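You operate a simulated robot arm through the tools that you are given. There is no shell and no other tool. Be economical: measure what you need, move in short steps, check, and stop when the job is done.

The job below is to be done with a simulated robot arm. You get a single attempt, and the scene is never put back.

## Task
Take the round blue pad and put it on the clear dish on the top of the bench with the ring press.

The check looks at the end state, three seconds after you hand in, the way a careful person would. Anything else that was tipped, shoved, dropped, spilled or broken makes it a failure.

## Robot
A 7-joint arm with a two-finger parallel gripper, fixed in place. Base frame: the origin is at the foot of the arm, x ahead of it, y to its left, z up; the work surface is at about z = 0. Readings come in mm, rad, newtons and seconds.
With the tool pointing down near the work surface it reaches from about 240 to 620 mm from the base axis. Its first joint turns from -1.152 to 1.152 rad. Payload 2.6 kg.
The tool frame sits at the grasp point between the pads (the TCP): z along the fingers, y along the line on which they close. The tips reach 30 mm beyond it. The gripper opens to 94 mm. The fingers are 28 mm wide and 10 mm thick; the gripper's body (50 by 96 mm) begins 55 mm behind the TCP.
Orientation is that of the tool frame in the base frame, as [roll, pitch, yaw] about the fixed x, y, z axes, in that order (R = Rz(yaw) Ry(pitch) Rx(roll)). With the fingers straight down and closing along the base's y, the tool's x points along the base's -x, its y along +y and its z along -z.

## Interface
- The arm moves only by the tool apply_moves. Its argument "commands" is one flat list of numbers, 5 for each row, row after row: the opening, from 0 (shut) to 1 (fully open), then the shift along the tool's x, y, z in mm, then the turn about the tool's z in rad. In form: [gripper, x, y, z, yaw, gripper, x, y, z, yaw, ...]. A call has 1 to 12 rows; each row is the pose to reach, as a shift and turn from the pose commanded when the call began, along the tool's axes at that moment. A row lasts 0.2 s, in which the tool goes at most 50 mm and 0.15 rad; a call with a longer step from one row to the next is refused whole, and so is a gripper value outside its range. Where a pose cannot be reached the arm comes as near as it can. A force on the tool above 40 N (or 10 N above the force at the start of the call, whichever is more), or a blocked arm, ends the call early, and 0.2 s more pass. The fingers move at their own pace (about 72 mm/s each) and stop on an object; they squeeze with about 27 N. The grip force told is the motor's: it shows also when the fingers shut on nothing. Time passes only in rows, and 0.2 s behind the last, so rows that repeat a pose let the fingers close. It gives the time, the measured TCP pose, the force on the tool (base axes), the opening and the grip force at its end, in the units of the frame above (readings bear some noise).
- Cameras (640 x 400 px; columns grow to the right, rows downward): "scene" is fixed at [47.6, 455.9, 552.5]; the picture's right is [-0.67, -0.74, 0.00], its down [-0.50, 0.46, -0.73] and it looks along [0.54, -0.49, -0.68] (base axes); focal length 373 px, centre (320, 200). "wrist" rides on the gripper at [-37, 0, -58] in the tool frame; the picture's right is [0.00, -1.00, 0.00], its down [0.97, 0.00, -0.24] and it looks along [0.24, 0.00, 0.97] (tool axes); focal length 218 px, centre (320, 200). There is no depth. A picture from a camera that has moved, and an enlarged one, comes with that camera's place and axes in the base frame and with its lens. The place of the scene camera against the robot may be out by one fixed shift of up to 18 mm in any direction.
- grab_frame(camera): a new picture of that camera. No time passes.
- zoom(camera, box): a new picture of the part [left, top, right, bottom] of that camera's present view, enlarged. No time passes.
- sign_off(): hands the job in; it is judged then, once.

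Go step by step. Nothing tells you positions but the pictures and the camera data: compare them with the known pose of the tool, close in by small moves and look again before you grip or let go. The budget is 90 turns and 38 pictures, counting those below and the enlarged ones. Unless the task says otherwise, let go and move clear before handing in, and close with one line.

The tools are called as name(argument=value, ...) on one line, values as JSON. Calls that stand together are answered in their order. apply_moves: Moves the arm, as the interface text tells. Its arguments: {"type":"object","properties":{"commands":{"type":"array","items":{"type":"number"}}},"required":["commands"]} The other tools are called the same way: grab_frame (camera) takes a picture; zoom (camera, box) takes an enlarged picture of a part of a camera's view; sign_off () hands the job in.

At the start:

```text
t: 0.0
tcp_pos: [337.6, 23.5, 218.3]
tcp_rot: [3.141, 0.0, -3.14]
wrist_force: [-0.1, 0.0, -0.1]
finger_gap: 93.9
gripper_force: 0.1
```

scene: 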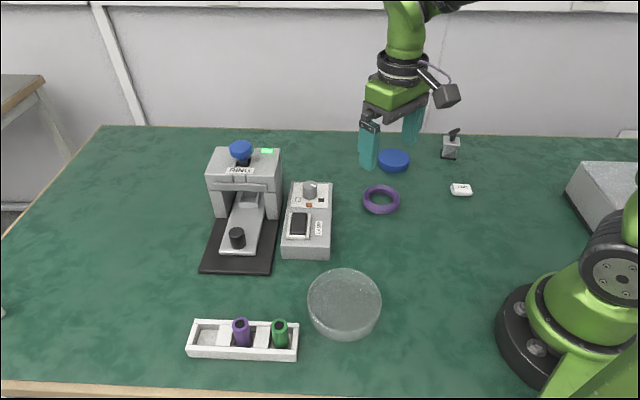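
wrist: 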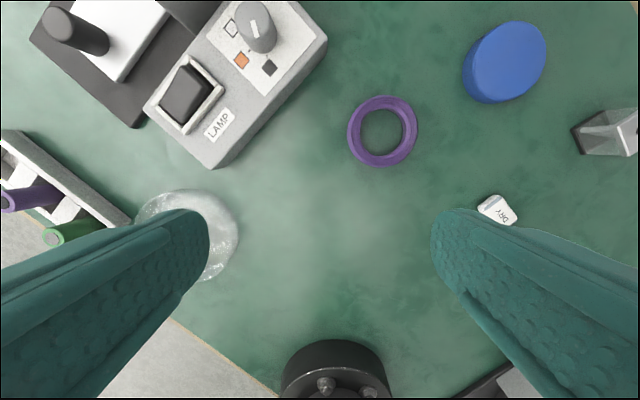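

The blue pad is at roughly (463, -170) and the dish at roughly (262, 200). I'll zoom in on both before moving.

zoom(camera="scene", box=[340, 110, 500, 210])

zoom(camera="scene", box=[264, 250, 424, 350])

```text
4.00 times, centred on (420, 160) of scene
camera zoom: at [47.6, 455.9, 552.5], right [-0.67, -0.74, 0.0], down [-0.5, 0.46, -0.73], along [0.54, -0.49, -0.68], focal length 1493 px, centre (-80, 360)
```

zoom: 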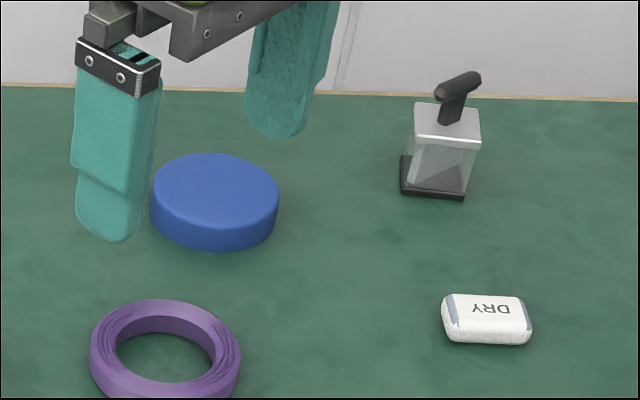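

```text
4.00 times, centred on (344, 300) of scene
camera zoom: at [47.6, 455.9, 552.5], right [-0.67, -0.74, 0.0], down [-0.5, 0.46, -0.73], along [0.54, -0.49, -0.68], focal length 1493 px, centre (224, -200)
```

zoom: 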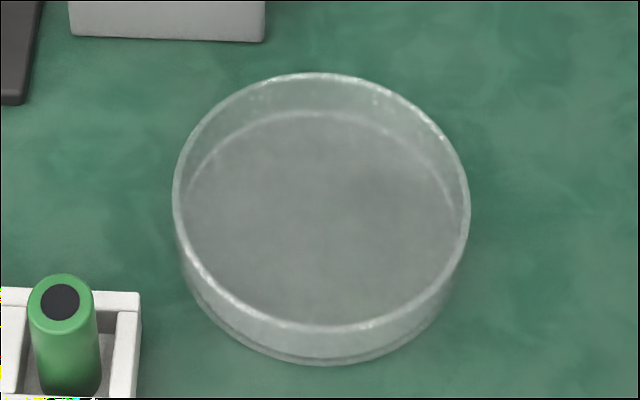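

The pad is about 75 mm wide and lies clear of its neighbours, and the dish looks like an open one about 118 mm across. I'll move at this height to above the pad and look again.

apply_moves(commands=[1, -21, -33, 0, 0, 1, -42, -65, 0, 0, 1, -63, -98, 0, 0, 1, -84, -130, 0, 0, 1, -105, -163, 0, 0, 1, -125, -195, 0, 0, 1, -125, -195, 0, 0])

grab_frame(camera="wrist")

```text
t: 1.6
tcp_pos: [461.6, -171.3, 218.2]
tcp_rot: [3.141, 0.001, -3.141]
wrist_force: [0.6, 0.4, -0.4]
finger_gap: 94.2
gripper_force: 0.0
```

```text
33 pictures are left
camera wrist: at [497.9, -172.9, 275.7], right [0.0, -1.0, 0.0], down [-0.97, 0.0, 0.24], along [-0.24, 0.0, -0.97], focal length 218 px, centre (320, 200)
```

wrist: 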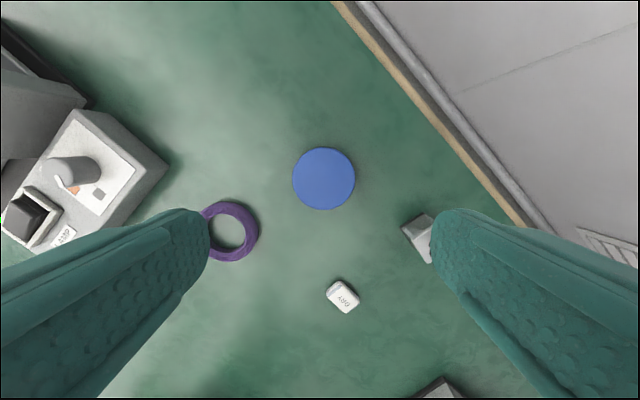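

The pad is almost directly below, about 4 mm toward -y, and about 74 mm across. I'll correct for that, go down partway and check.

apply_moves(commands=[1, 0, -4, 30, 0, 1, 0, -4, 70, 0, 1, 0, -4, 110, 0, 1, 0, -4, 130, 0, 1, 0, -4, 130, 0])

grab_frame(camera="wrist")

zoom(camera="scene", box=[330, 100, 490, 200])

```text
t: 2.8
tcp_pos: [461.4, -176.4, 88.2]
tcp_rot: [3.142, -0.001, -3.141]
wrist_force: [-0.2, -0.5, 0.1]
finger_gap: 94.0
gripper_force: 0.1
```

```text
32 pictures are left
camera wrist: at [497.9, -176.4, 145.0], right [0.0, -1.0, 0.0], down [-0.97, 0.0, 0.24], along [-0.24, 0.0, -0.97], focal length 218 px, centre (320, 200)
```

wrist: 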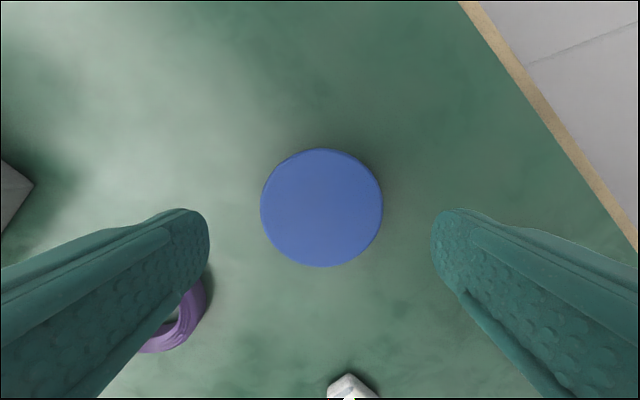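

```text
4.00 times, centred on (410, 150) of scene
camera zoom: at [47.6, 455.9, 552.5], right [-0.67, -0.74, 0.0], down [-0.5, 0.46, -0.73], along [0.54, -0.49, -0.68], focal length 1493 px, centre (-40, 400)
```

zoom: 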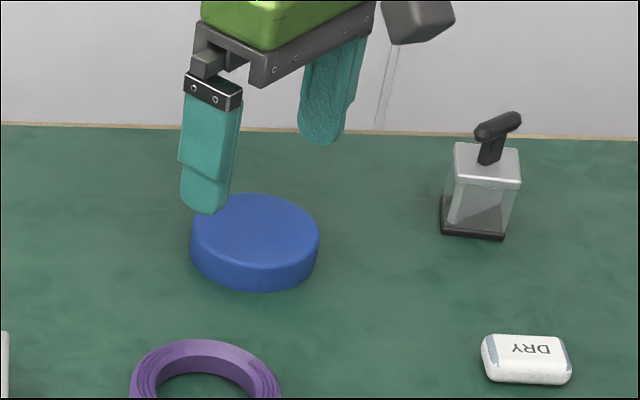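

The pad is centred between the fingers to within about 1 mm, with its top at roughly 15–20 mm. I'll lower until the tips are about 5 mm above the bench, then close.

apply_moves(commands=[1, 0, -1, 20, 0, 1, 0, -1, 40, 0, 1, 0, -1, 53, 0, 1, 0, -1, 53, 0])

grab_frame(camera="wrist")

zoom(camera="scene", box=[330, 100, 490, 200])

```text
t: 3.8
tcp_pos: [461.7, -175.4, 35.6]
tcp_rot: [-3.141, 0.0, -3.141]
wrist_force: [0.1, 1.2, -0.1]
finger_gap: 93.9
gripper_force: 0.0
```

```text
30 pictures are left
camera wrist: at [497.9, -176.4, 92.1], right [0.0, -1.0, 0.0], down [-0.97, 0.0, 0.24], along [-0.24, 0.0, -0.97], focal length 218 px, centre (320, 200)
```

wrist: 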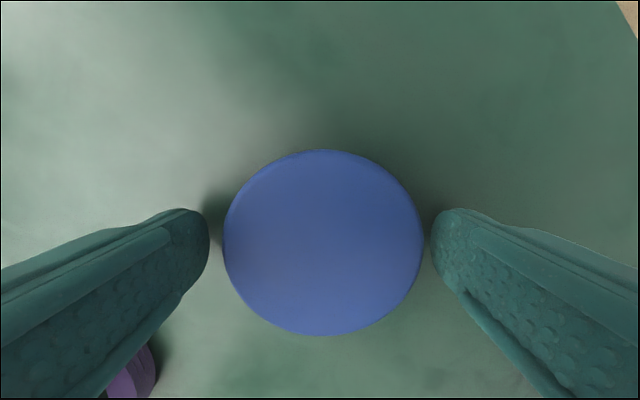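

```text
4.00 times, centred on (410, 150) of scene
camera zoom: at [47.6, 455.9, 552.5], right [-0.67, -0.74, 0.0], down [-0.5, 0.46, -0.73], along [0.54, -0.49, -0.68], focal length 1493 px, centre (-40, 400)
```

zoom: 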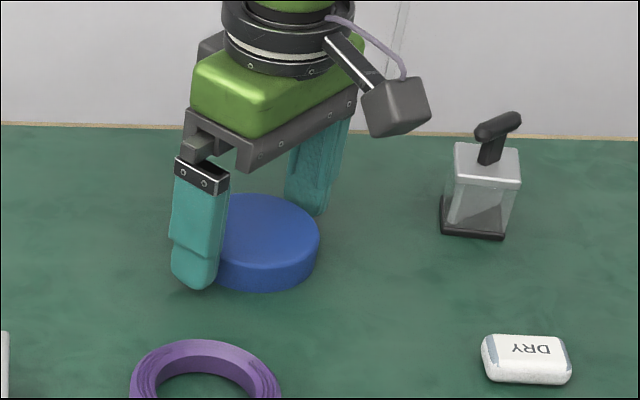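

The pad lies between the fingers. I'll close on it gently.

apply_moves(commands=[0.9, -1, -1, 0, 0, 0.8, -1, -1, 0, 0, 0.7, -1, -1, 0, 0, 0.6, -1, -1, 0, 0, 0.6, -1, -1, 0, 0])

grab_frame(camera="wrist")

```text
t: 5.0
tcp_pos: [462.5, -177.7, 34.6]
tcp_rot: [-3.141, 0.001, -3.14]
wrist_force: [-0.7, 1.5, 0.6]
finger_gap: 74.9
gripper_force: 26.9
```

```text
28 pictures are left
camera wrist: at [499.2, -178.0, 92.6], right [0.0, -1.0, 0.0], down [-0.97, 0.0, 0.24], along [-0.24, 0.0, -0.97], focal length 218 px, centre (320, 200)
```

wrist: 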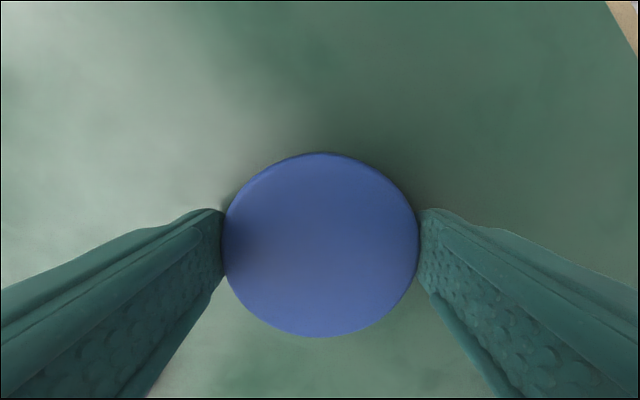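

The pad is gripped at 75 mm. I'll lift it well clear and check it's still held.

apply_moves(commands=[0.6, 0, 0, -10, 0, 0.6, 0, 0, -40, 0, 0.6, 0, 0, -80, 0, 0.6, 0, 0, -120, 0, 0.6, 0, 0, -160, 0, 0.6, 0, 0, -185, 0, 0.6, 0, 0, -185, 0])

grab_frame(camera="scene")

```text
t: 6.6
tcp_pos: [463.1, -178.1, 221.1]
tcp_rot: [3.141, 0.0, 3.141]
wrist_force: [-0.1, -0.5, -0.7]
finger_gap: 74.6
gripper_force: 27.7
```

```text
27 pictures are left
```

scene: 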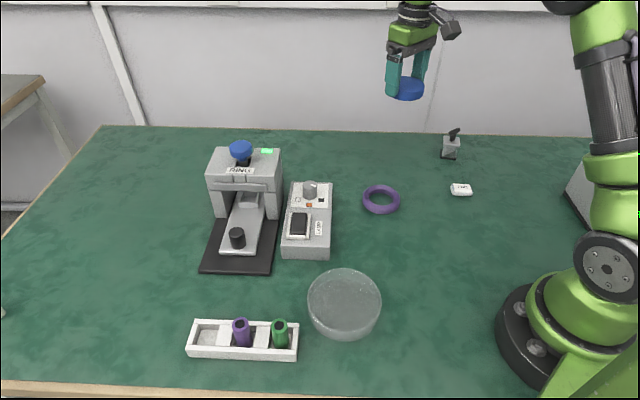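

The pad is held. From both views the dish is at about (263, 192), so I'll cross at this height to above it, passing clear of the press and lamp.

apply_moves(commands=[0.6, 15, 28, 0, 0, 0.6, 36, 66, 0, 0, 0.6, 58, 107, 0, 0, 0.6, 80, 148, 0, 0, 0.6, 102, 189, 0, 0, 0.6, 124, 230, 0, 0, 0.6, 146, 270, 0, 0, 0.6, 167, 308, 0, 0, 0.6, 185, 341, 0, 0, 0.6, 196, 361, 0, 0, 0.6, 200, 369, 0, 0, 0.6, 200, 369, 0, 0])

grab_frame(camera="wrist")

grab_frame(camera="scene")

```text
t: 9.2
tcp_pos: [263.3, 191.8, 219.9]
tcp_rot: [3.141, 0.0, -3.141]
wrist_force: [-0.5, -0.3, -0.4]
finger_gap: 75.0
gripper_force: 26.7
```

```text
26 pictures are left
camera wrist: at [299.0, 191.2, 277.5], right [0.0, -1.0, 0.0], down [-0.97, 0.0, 0.24], along [-0.24, 0.0, -0.97], focal length 218 px, centre (320, 200)
```

wrist: 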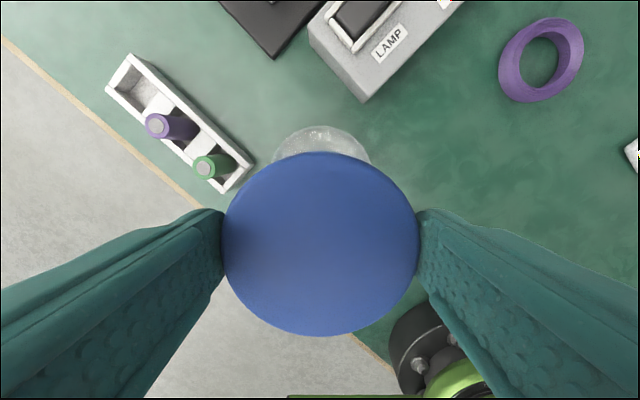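

```text
25 pictures are left
```

scene: 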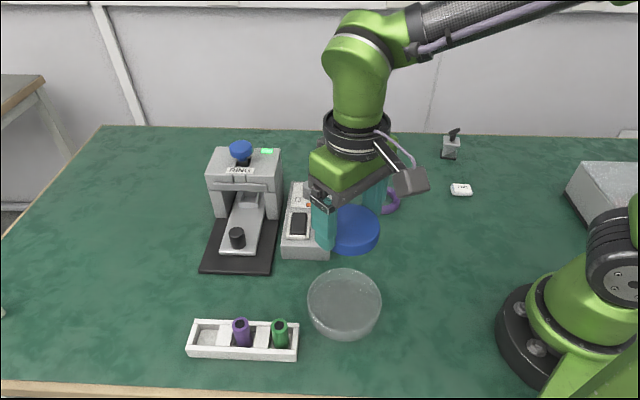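

The dish's far edge shows just beyond the pad, giving a dish centre of about (263, 190). I'll lower to about 60 mm above the bench and look again.

apply_moves(commands=[0.6, 0, -1, 30, 0, 0.6, 0, -1, 65, 0, 0.6, 0, -1, 100, 0, 0.6, 0, -1, 120, 0, 0.6, 0, -1, 120, 0])

grab_frame(camera="wrist")

zoom(camera="scene", box=[244, 225, 444, 350])

```text
t: 10.4
tcp_pos: [262.7, 189.7, 101.5]
tcp_rot: [-3.141, -0.002, 3.141]
wrist_force: [-0.2, 0.6, -1.7]
finger_gap: 74.8
gripper_force: 26.8
```

```text
24 pictures are left
camera wrist: at [298.6, 188.3, 158.4], right [0.0, -1.0, 0.0], down [-0.97, 0.0, 0.24], along [-0.24, 0.0, -0.97], focal length 218 px, centre (320, 200)
```

wrist: 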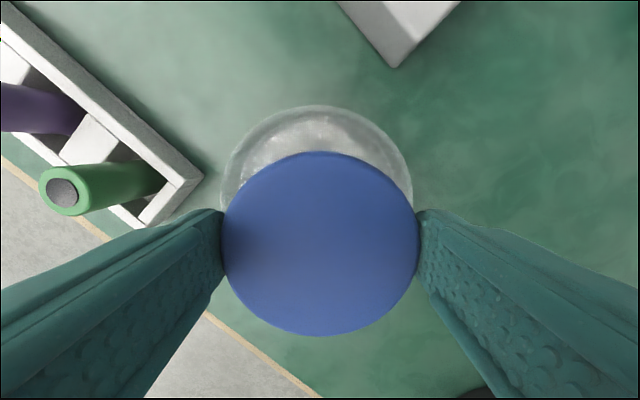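

```text
3.20 times, centred on (344, 288) of scene
camera zoom: at [47.6, 455.9, 552.5], right [-0.67, -0.74, 0.0], down [-0.5, 0.46, -0.73], along [0.54, -0.49, -0.68], focal length 1194 px, centre (243, -80)
```

zoom: 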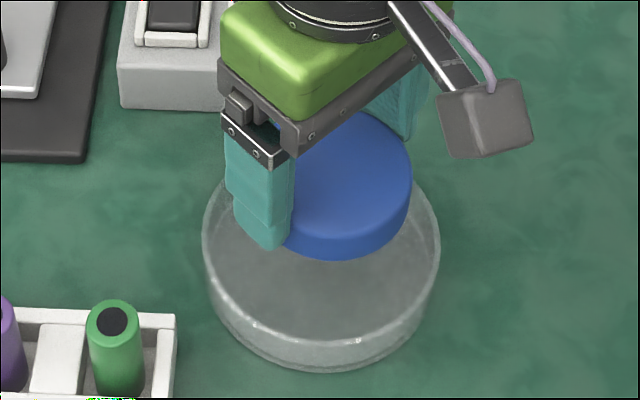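

The dish centre is about 3 mm to +y and 2 mm toward the base from the pad. I'll correct that, lower to just above the rim and look again.

apply_moves(commands=[0.6, 2, 3, 10, 0, 0.6, 2, 3, 25, 0, 0.6, 2, 3, 33, 0, 0.6, 2, 3, 33, 0])

grab_frame(camera="wrist")

zoom(camera="scene", box=[264, 250, 424, 350])

```text
t: 11.4
tcp_pos: [261.2, 192.0, 67.1]
tcp_rot: [3.14, 0.0, -3.141]
wrist_force: [0.1, -0.3, 0.0]
finger_gap: 74.8
gripper_force: 27.1
```

```text
22 pictures are left
camera wrist: at [297.4, 192.0, 125.2], right [0.0, -1.0, 0.0], down [-0.97, 0.0, 0.24], along [-0.24, 0.0, -0.97], focal length 218 px, centre (320, 200)
```

wrist: 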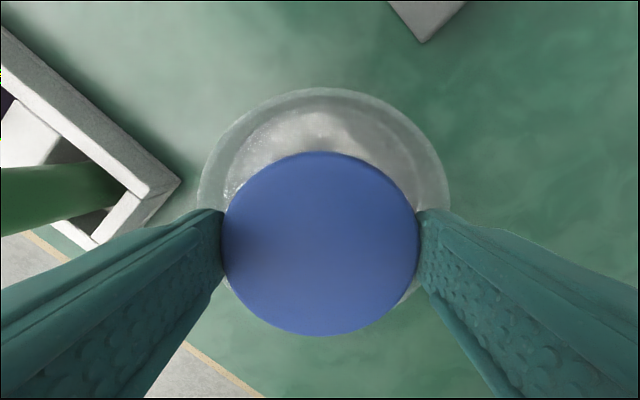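

```text
4.00 times, centred on (344, 300) of scene
camera zoom: at [47.6, 455.9, 552.5], right [-0.67, -0.74, 0.0], down [-0.5, 0.46, -0.73], along [0.54, -0.49, -0.68], focal length 1493 px, centre (224, -200)
```

zoom: 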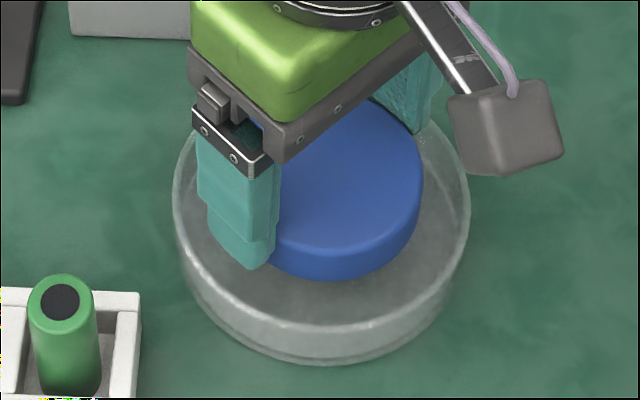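

The pad is now centred over the dish to within about 1.5 mm. I'll make that small correction and lower it inside until it's a few millimetres above the floor.

apply_moves(commands=[0.6, -0.5, -1.5, 0, 0, 0.6, -0.5, -1.5, 7, 0, 0.6, -0.5, -1.5, 14, 0, 0.6, -0.5, -1.5, 20, 0, 0.6, -0.5, -1.5, 25, 0, 0.6, -0.5, -1.5, 25, 0])

grab_frame(camera="wrist")

zoom(camera="scene", box=[264, 250, 424, 350])

```text
t: 12.8
tcp_pos: [261.0, 192.2, 42.9]
tcp_rot: [-3.14, 0.0, -3.14]
wrist_force: [0.3, -0.7, -1.0]
finger_gap: 74.9
gripper_force: 27.2
```

```text
20 pictures are left
camera wrist: at [297.7, 191.2, 99.9], right [0.0, -1.0, 0.0], down [-0.97, 0.0, 0.24], along [-0.24, 0.0, -0.97], focal length 218 px, centre (320, 200)
```

wrist: 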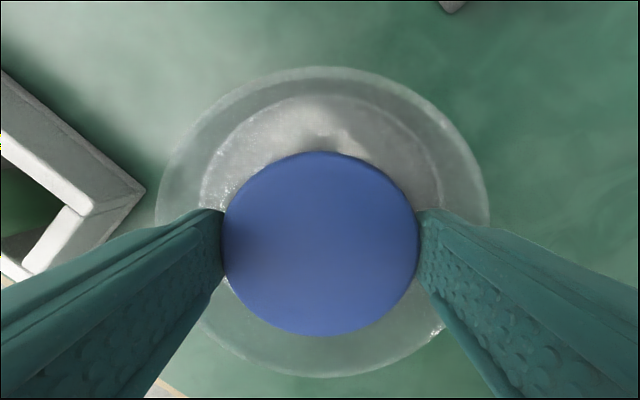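

```text
4.00 times, centred on (344, 300) of scene
camera zoom: at [47.6, 455.9, 552.5], right [-0.67, -0.74, 0.0], down [-0.5, 0.46, -0.73], along [0.54, -0.49, -0.68], focal length 1493 px, centre (224, -200)
```

zoom: 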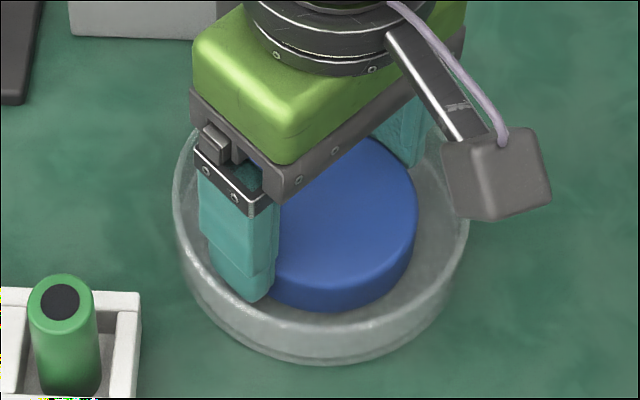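

The rim is about 27 mm high and the pad is centred to within 1 mm, with its underside about 8 mm up. I'll ease down in small steps while watching the force.

apply_moves(commands=[0.6, 0, -0.5, 1, 0, 0.6, 0, -0.5, 2, 0, 0.6, 0, -0.5, 3, 0, 0.6, 0, -0.5, 4, 0, 0.6, 0, -0.5, 4, 0])

```text
t: 14.0
tcp_pos: [261.7, 190.6, 39.3]
tcp_rot: [3.138, 0.002, -3.141]
wrist_force: [-4.1, 0.1, 16.8]
finger_gap: 74.9
gripper_force: 27.2
```

The upward force shows the pad is on the dish floor. I'll ease off slightly, open just a few millimetres so the fingers stay clear of the wall, and check.

apply_moves(commands=[0.6, 0, 0, -1, 0, 0.6, 0, 0, -1, 0, 0.82, 0, 0, -1, 0, 0.845, 0, 0, -1, 0, 0.845, 0, 0, -1, 0])

grab_frame(camera="wrist")

```text
t: 15.2
tcp_pos: [262.6, 190.8, 40.5]
tcp_rot: [3.141, 0.0, 3.14]
wrist_force: [-0.2, -0.4, -0.2]
finger_gap: 79.4
gripper_force: 0.0
```

```text
18 pictures are left
camera wrist: at [298.1, 190.1, 96.8], right [0.0, -1.0, 0.0], down [-0.97, 0.0, 0.24], along [-0.24, 0.0, -0.97], focal length 218 px, centre (320, 200)
```

wrist: 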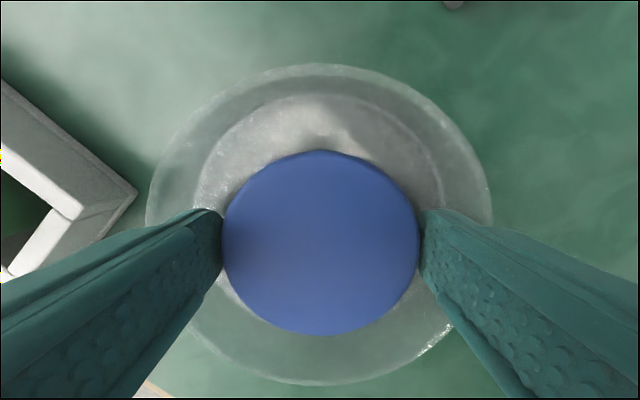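

The pad is released, but it sits closer to the left finger. I'll shift 1 mm toward that side to free it, then raise slowly.

apply_moves(commands=[0.86, 0, 1, 0, 0, 0.86, 0, 1, 0, 0, 0.86, 0, 1, -4, 0, 0.86, 0, 1, -10, 0, 0.86, 0, 1, -18, 0, 0.86, 0, 1, -18, 0])

grab_frame(camera="wrist")

zoom(camera="scene", box=[264, 250, 424, 350])

```text
t: 16.6
tcp_pos: [261.7, 192.4, 57.6]
tcp_rot: [3.141, 0.0, 3.141]
wrist_force: [-0.3, -0.2, 0.8]
finger_gap: 80.8
gripper_force: 0.0
```

```text
17 pictures are left
camera wrist: at [297.7, 191.1, 115.2], right [0.0, -1.0, 0.0], down [-0.97, 0.0, 0.24], along [-0.24, 0.0, -0.97], focal length 218 px, centre (320, 200)
```

wrist: 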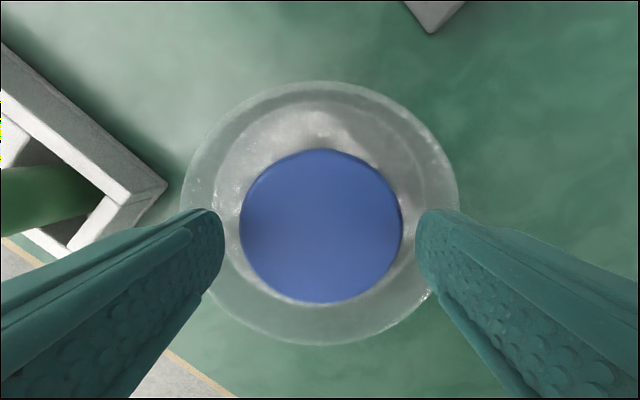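

```text
4.00 times, centred on (344, 300) of scene
camera zoom: at [47.6, 455.9, 552.5], right [-0.67, -0.74, 0.0], down [-0.5, 0.46, -0.73], along [0.54, -0.49, -0.68], focal length 1493 px, centre (224, -200)
```

zoom: 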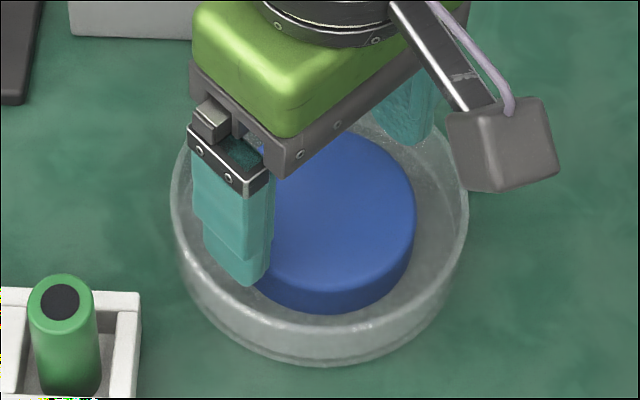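

The pad is resting in the dish and the fingers are free of it. I'll raise the arm well clear.

apply_moves(commands=[0.86, 0, 0, -15, 0, 0.86, 0, 0, -45, 0, 0.86, 0, 0, -85, 0, 0.86, 0, 0, -125, 0, 0.86, 0, 0, -160, 0, 0.86, -30, -40, -170, 0, 0.86, -55, -75, -170, 0, 0.86, -75, -105, -170, 0, 0.86, -75, -105, -170, 0])

grab_frame(camera="scene")

grab_frame(camera="wrist")

```text
refused: row 6 steps farther than a row can; nothing moved
```

```text
15 pictures are left
```

scene: 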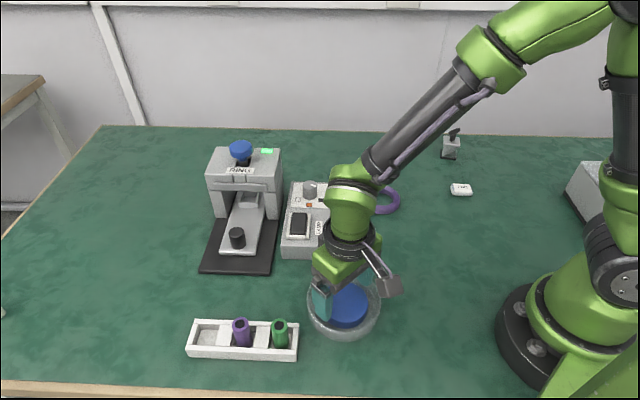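

```text
14 pictures are left
camera wrist: at [297.7, 191.1, 115.2], right [0.0, -1.0, 0.0], down [-0.97, 0.0, 0.24], along [-0.24, 0.0, -0.97], focal length 218 px, centre (320, 200)
```

wrist: 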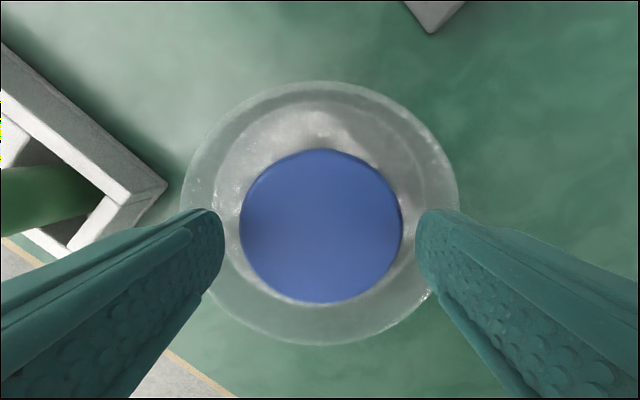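

That call was refused because one step was too long, so nothing moved. I'll retry with smaller steps.

apply_moves(commands=[0.86, 0, 0, -15, 0, 0.86, 0, 0, -45, 0, 0.86, 0, 0, -85, 0, 0.86, 0, 0, -125, 0, 0.86, 0, 0, -160, 0, 0.86, -20, -27, -170, 0, 0.86, -45, -60, -170, 0, 0.86, -65, -90, -170, 0, 0.86, -65, -90, -170, 0])

grab_frame(camera="scene")

```text
t: 18.6
tcp_pos: [327.7, 102.3, 227.3]
tcp_rot: [3.142, 0.001, -3.14]
wrist_force: [0.1, -1.1, 0.6]
finger_gap: 80.9
gripper_force: 0.1
```

```text
13 pictures are left
```

scene: 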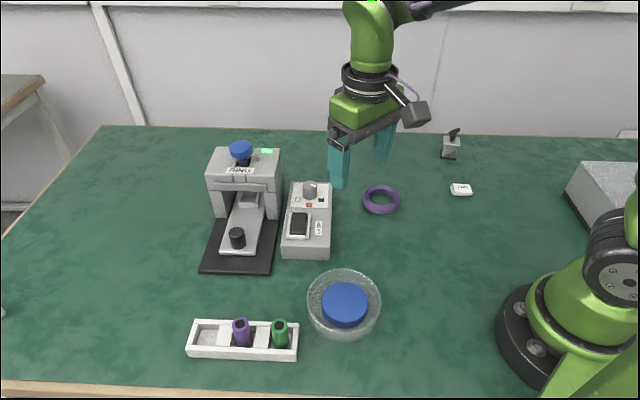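

The pad lies flat in the centre of the clear dish, nothing else has moved, and the arm is clear, so I'm handing in.

sign_off()

```text
The job is handed in.
```

The round blue pad is resting in the clear dish on the bench with the ring press. The gripper is open and clear, and nothing else moved in the last picture.
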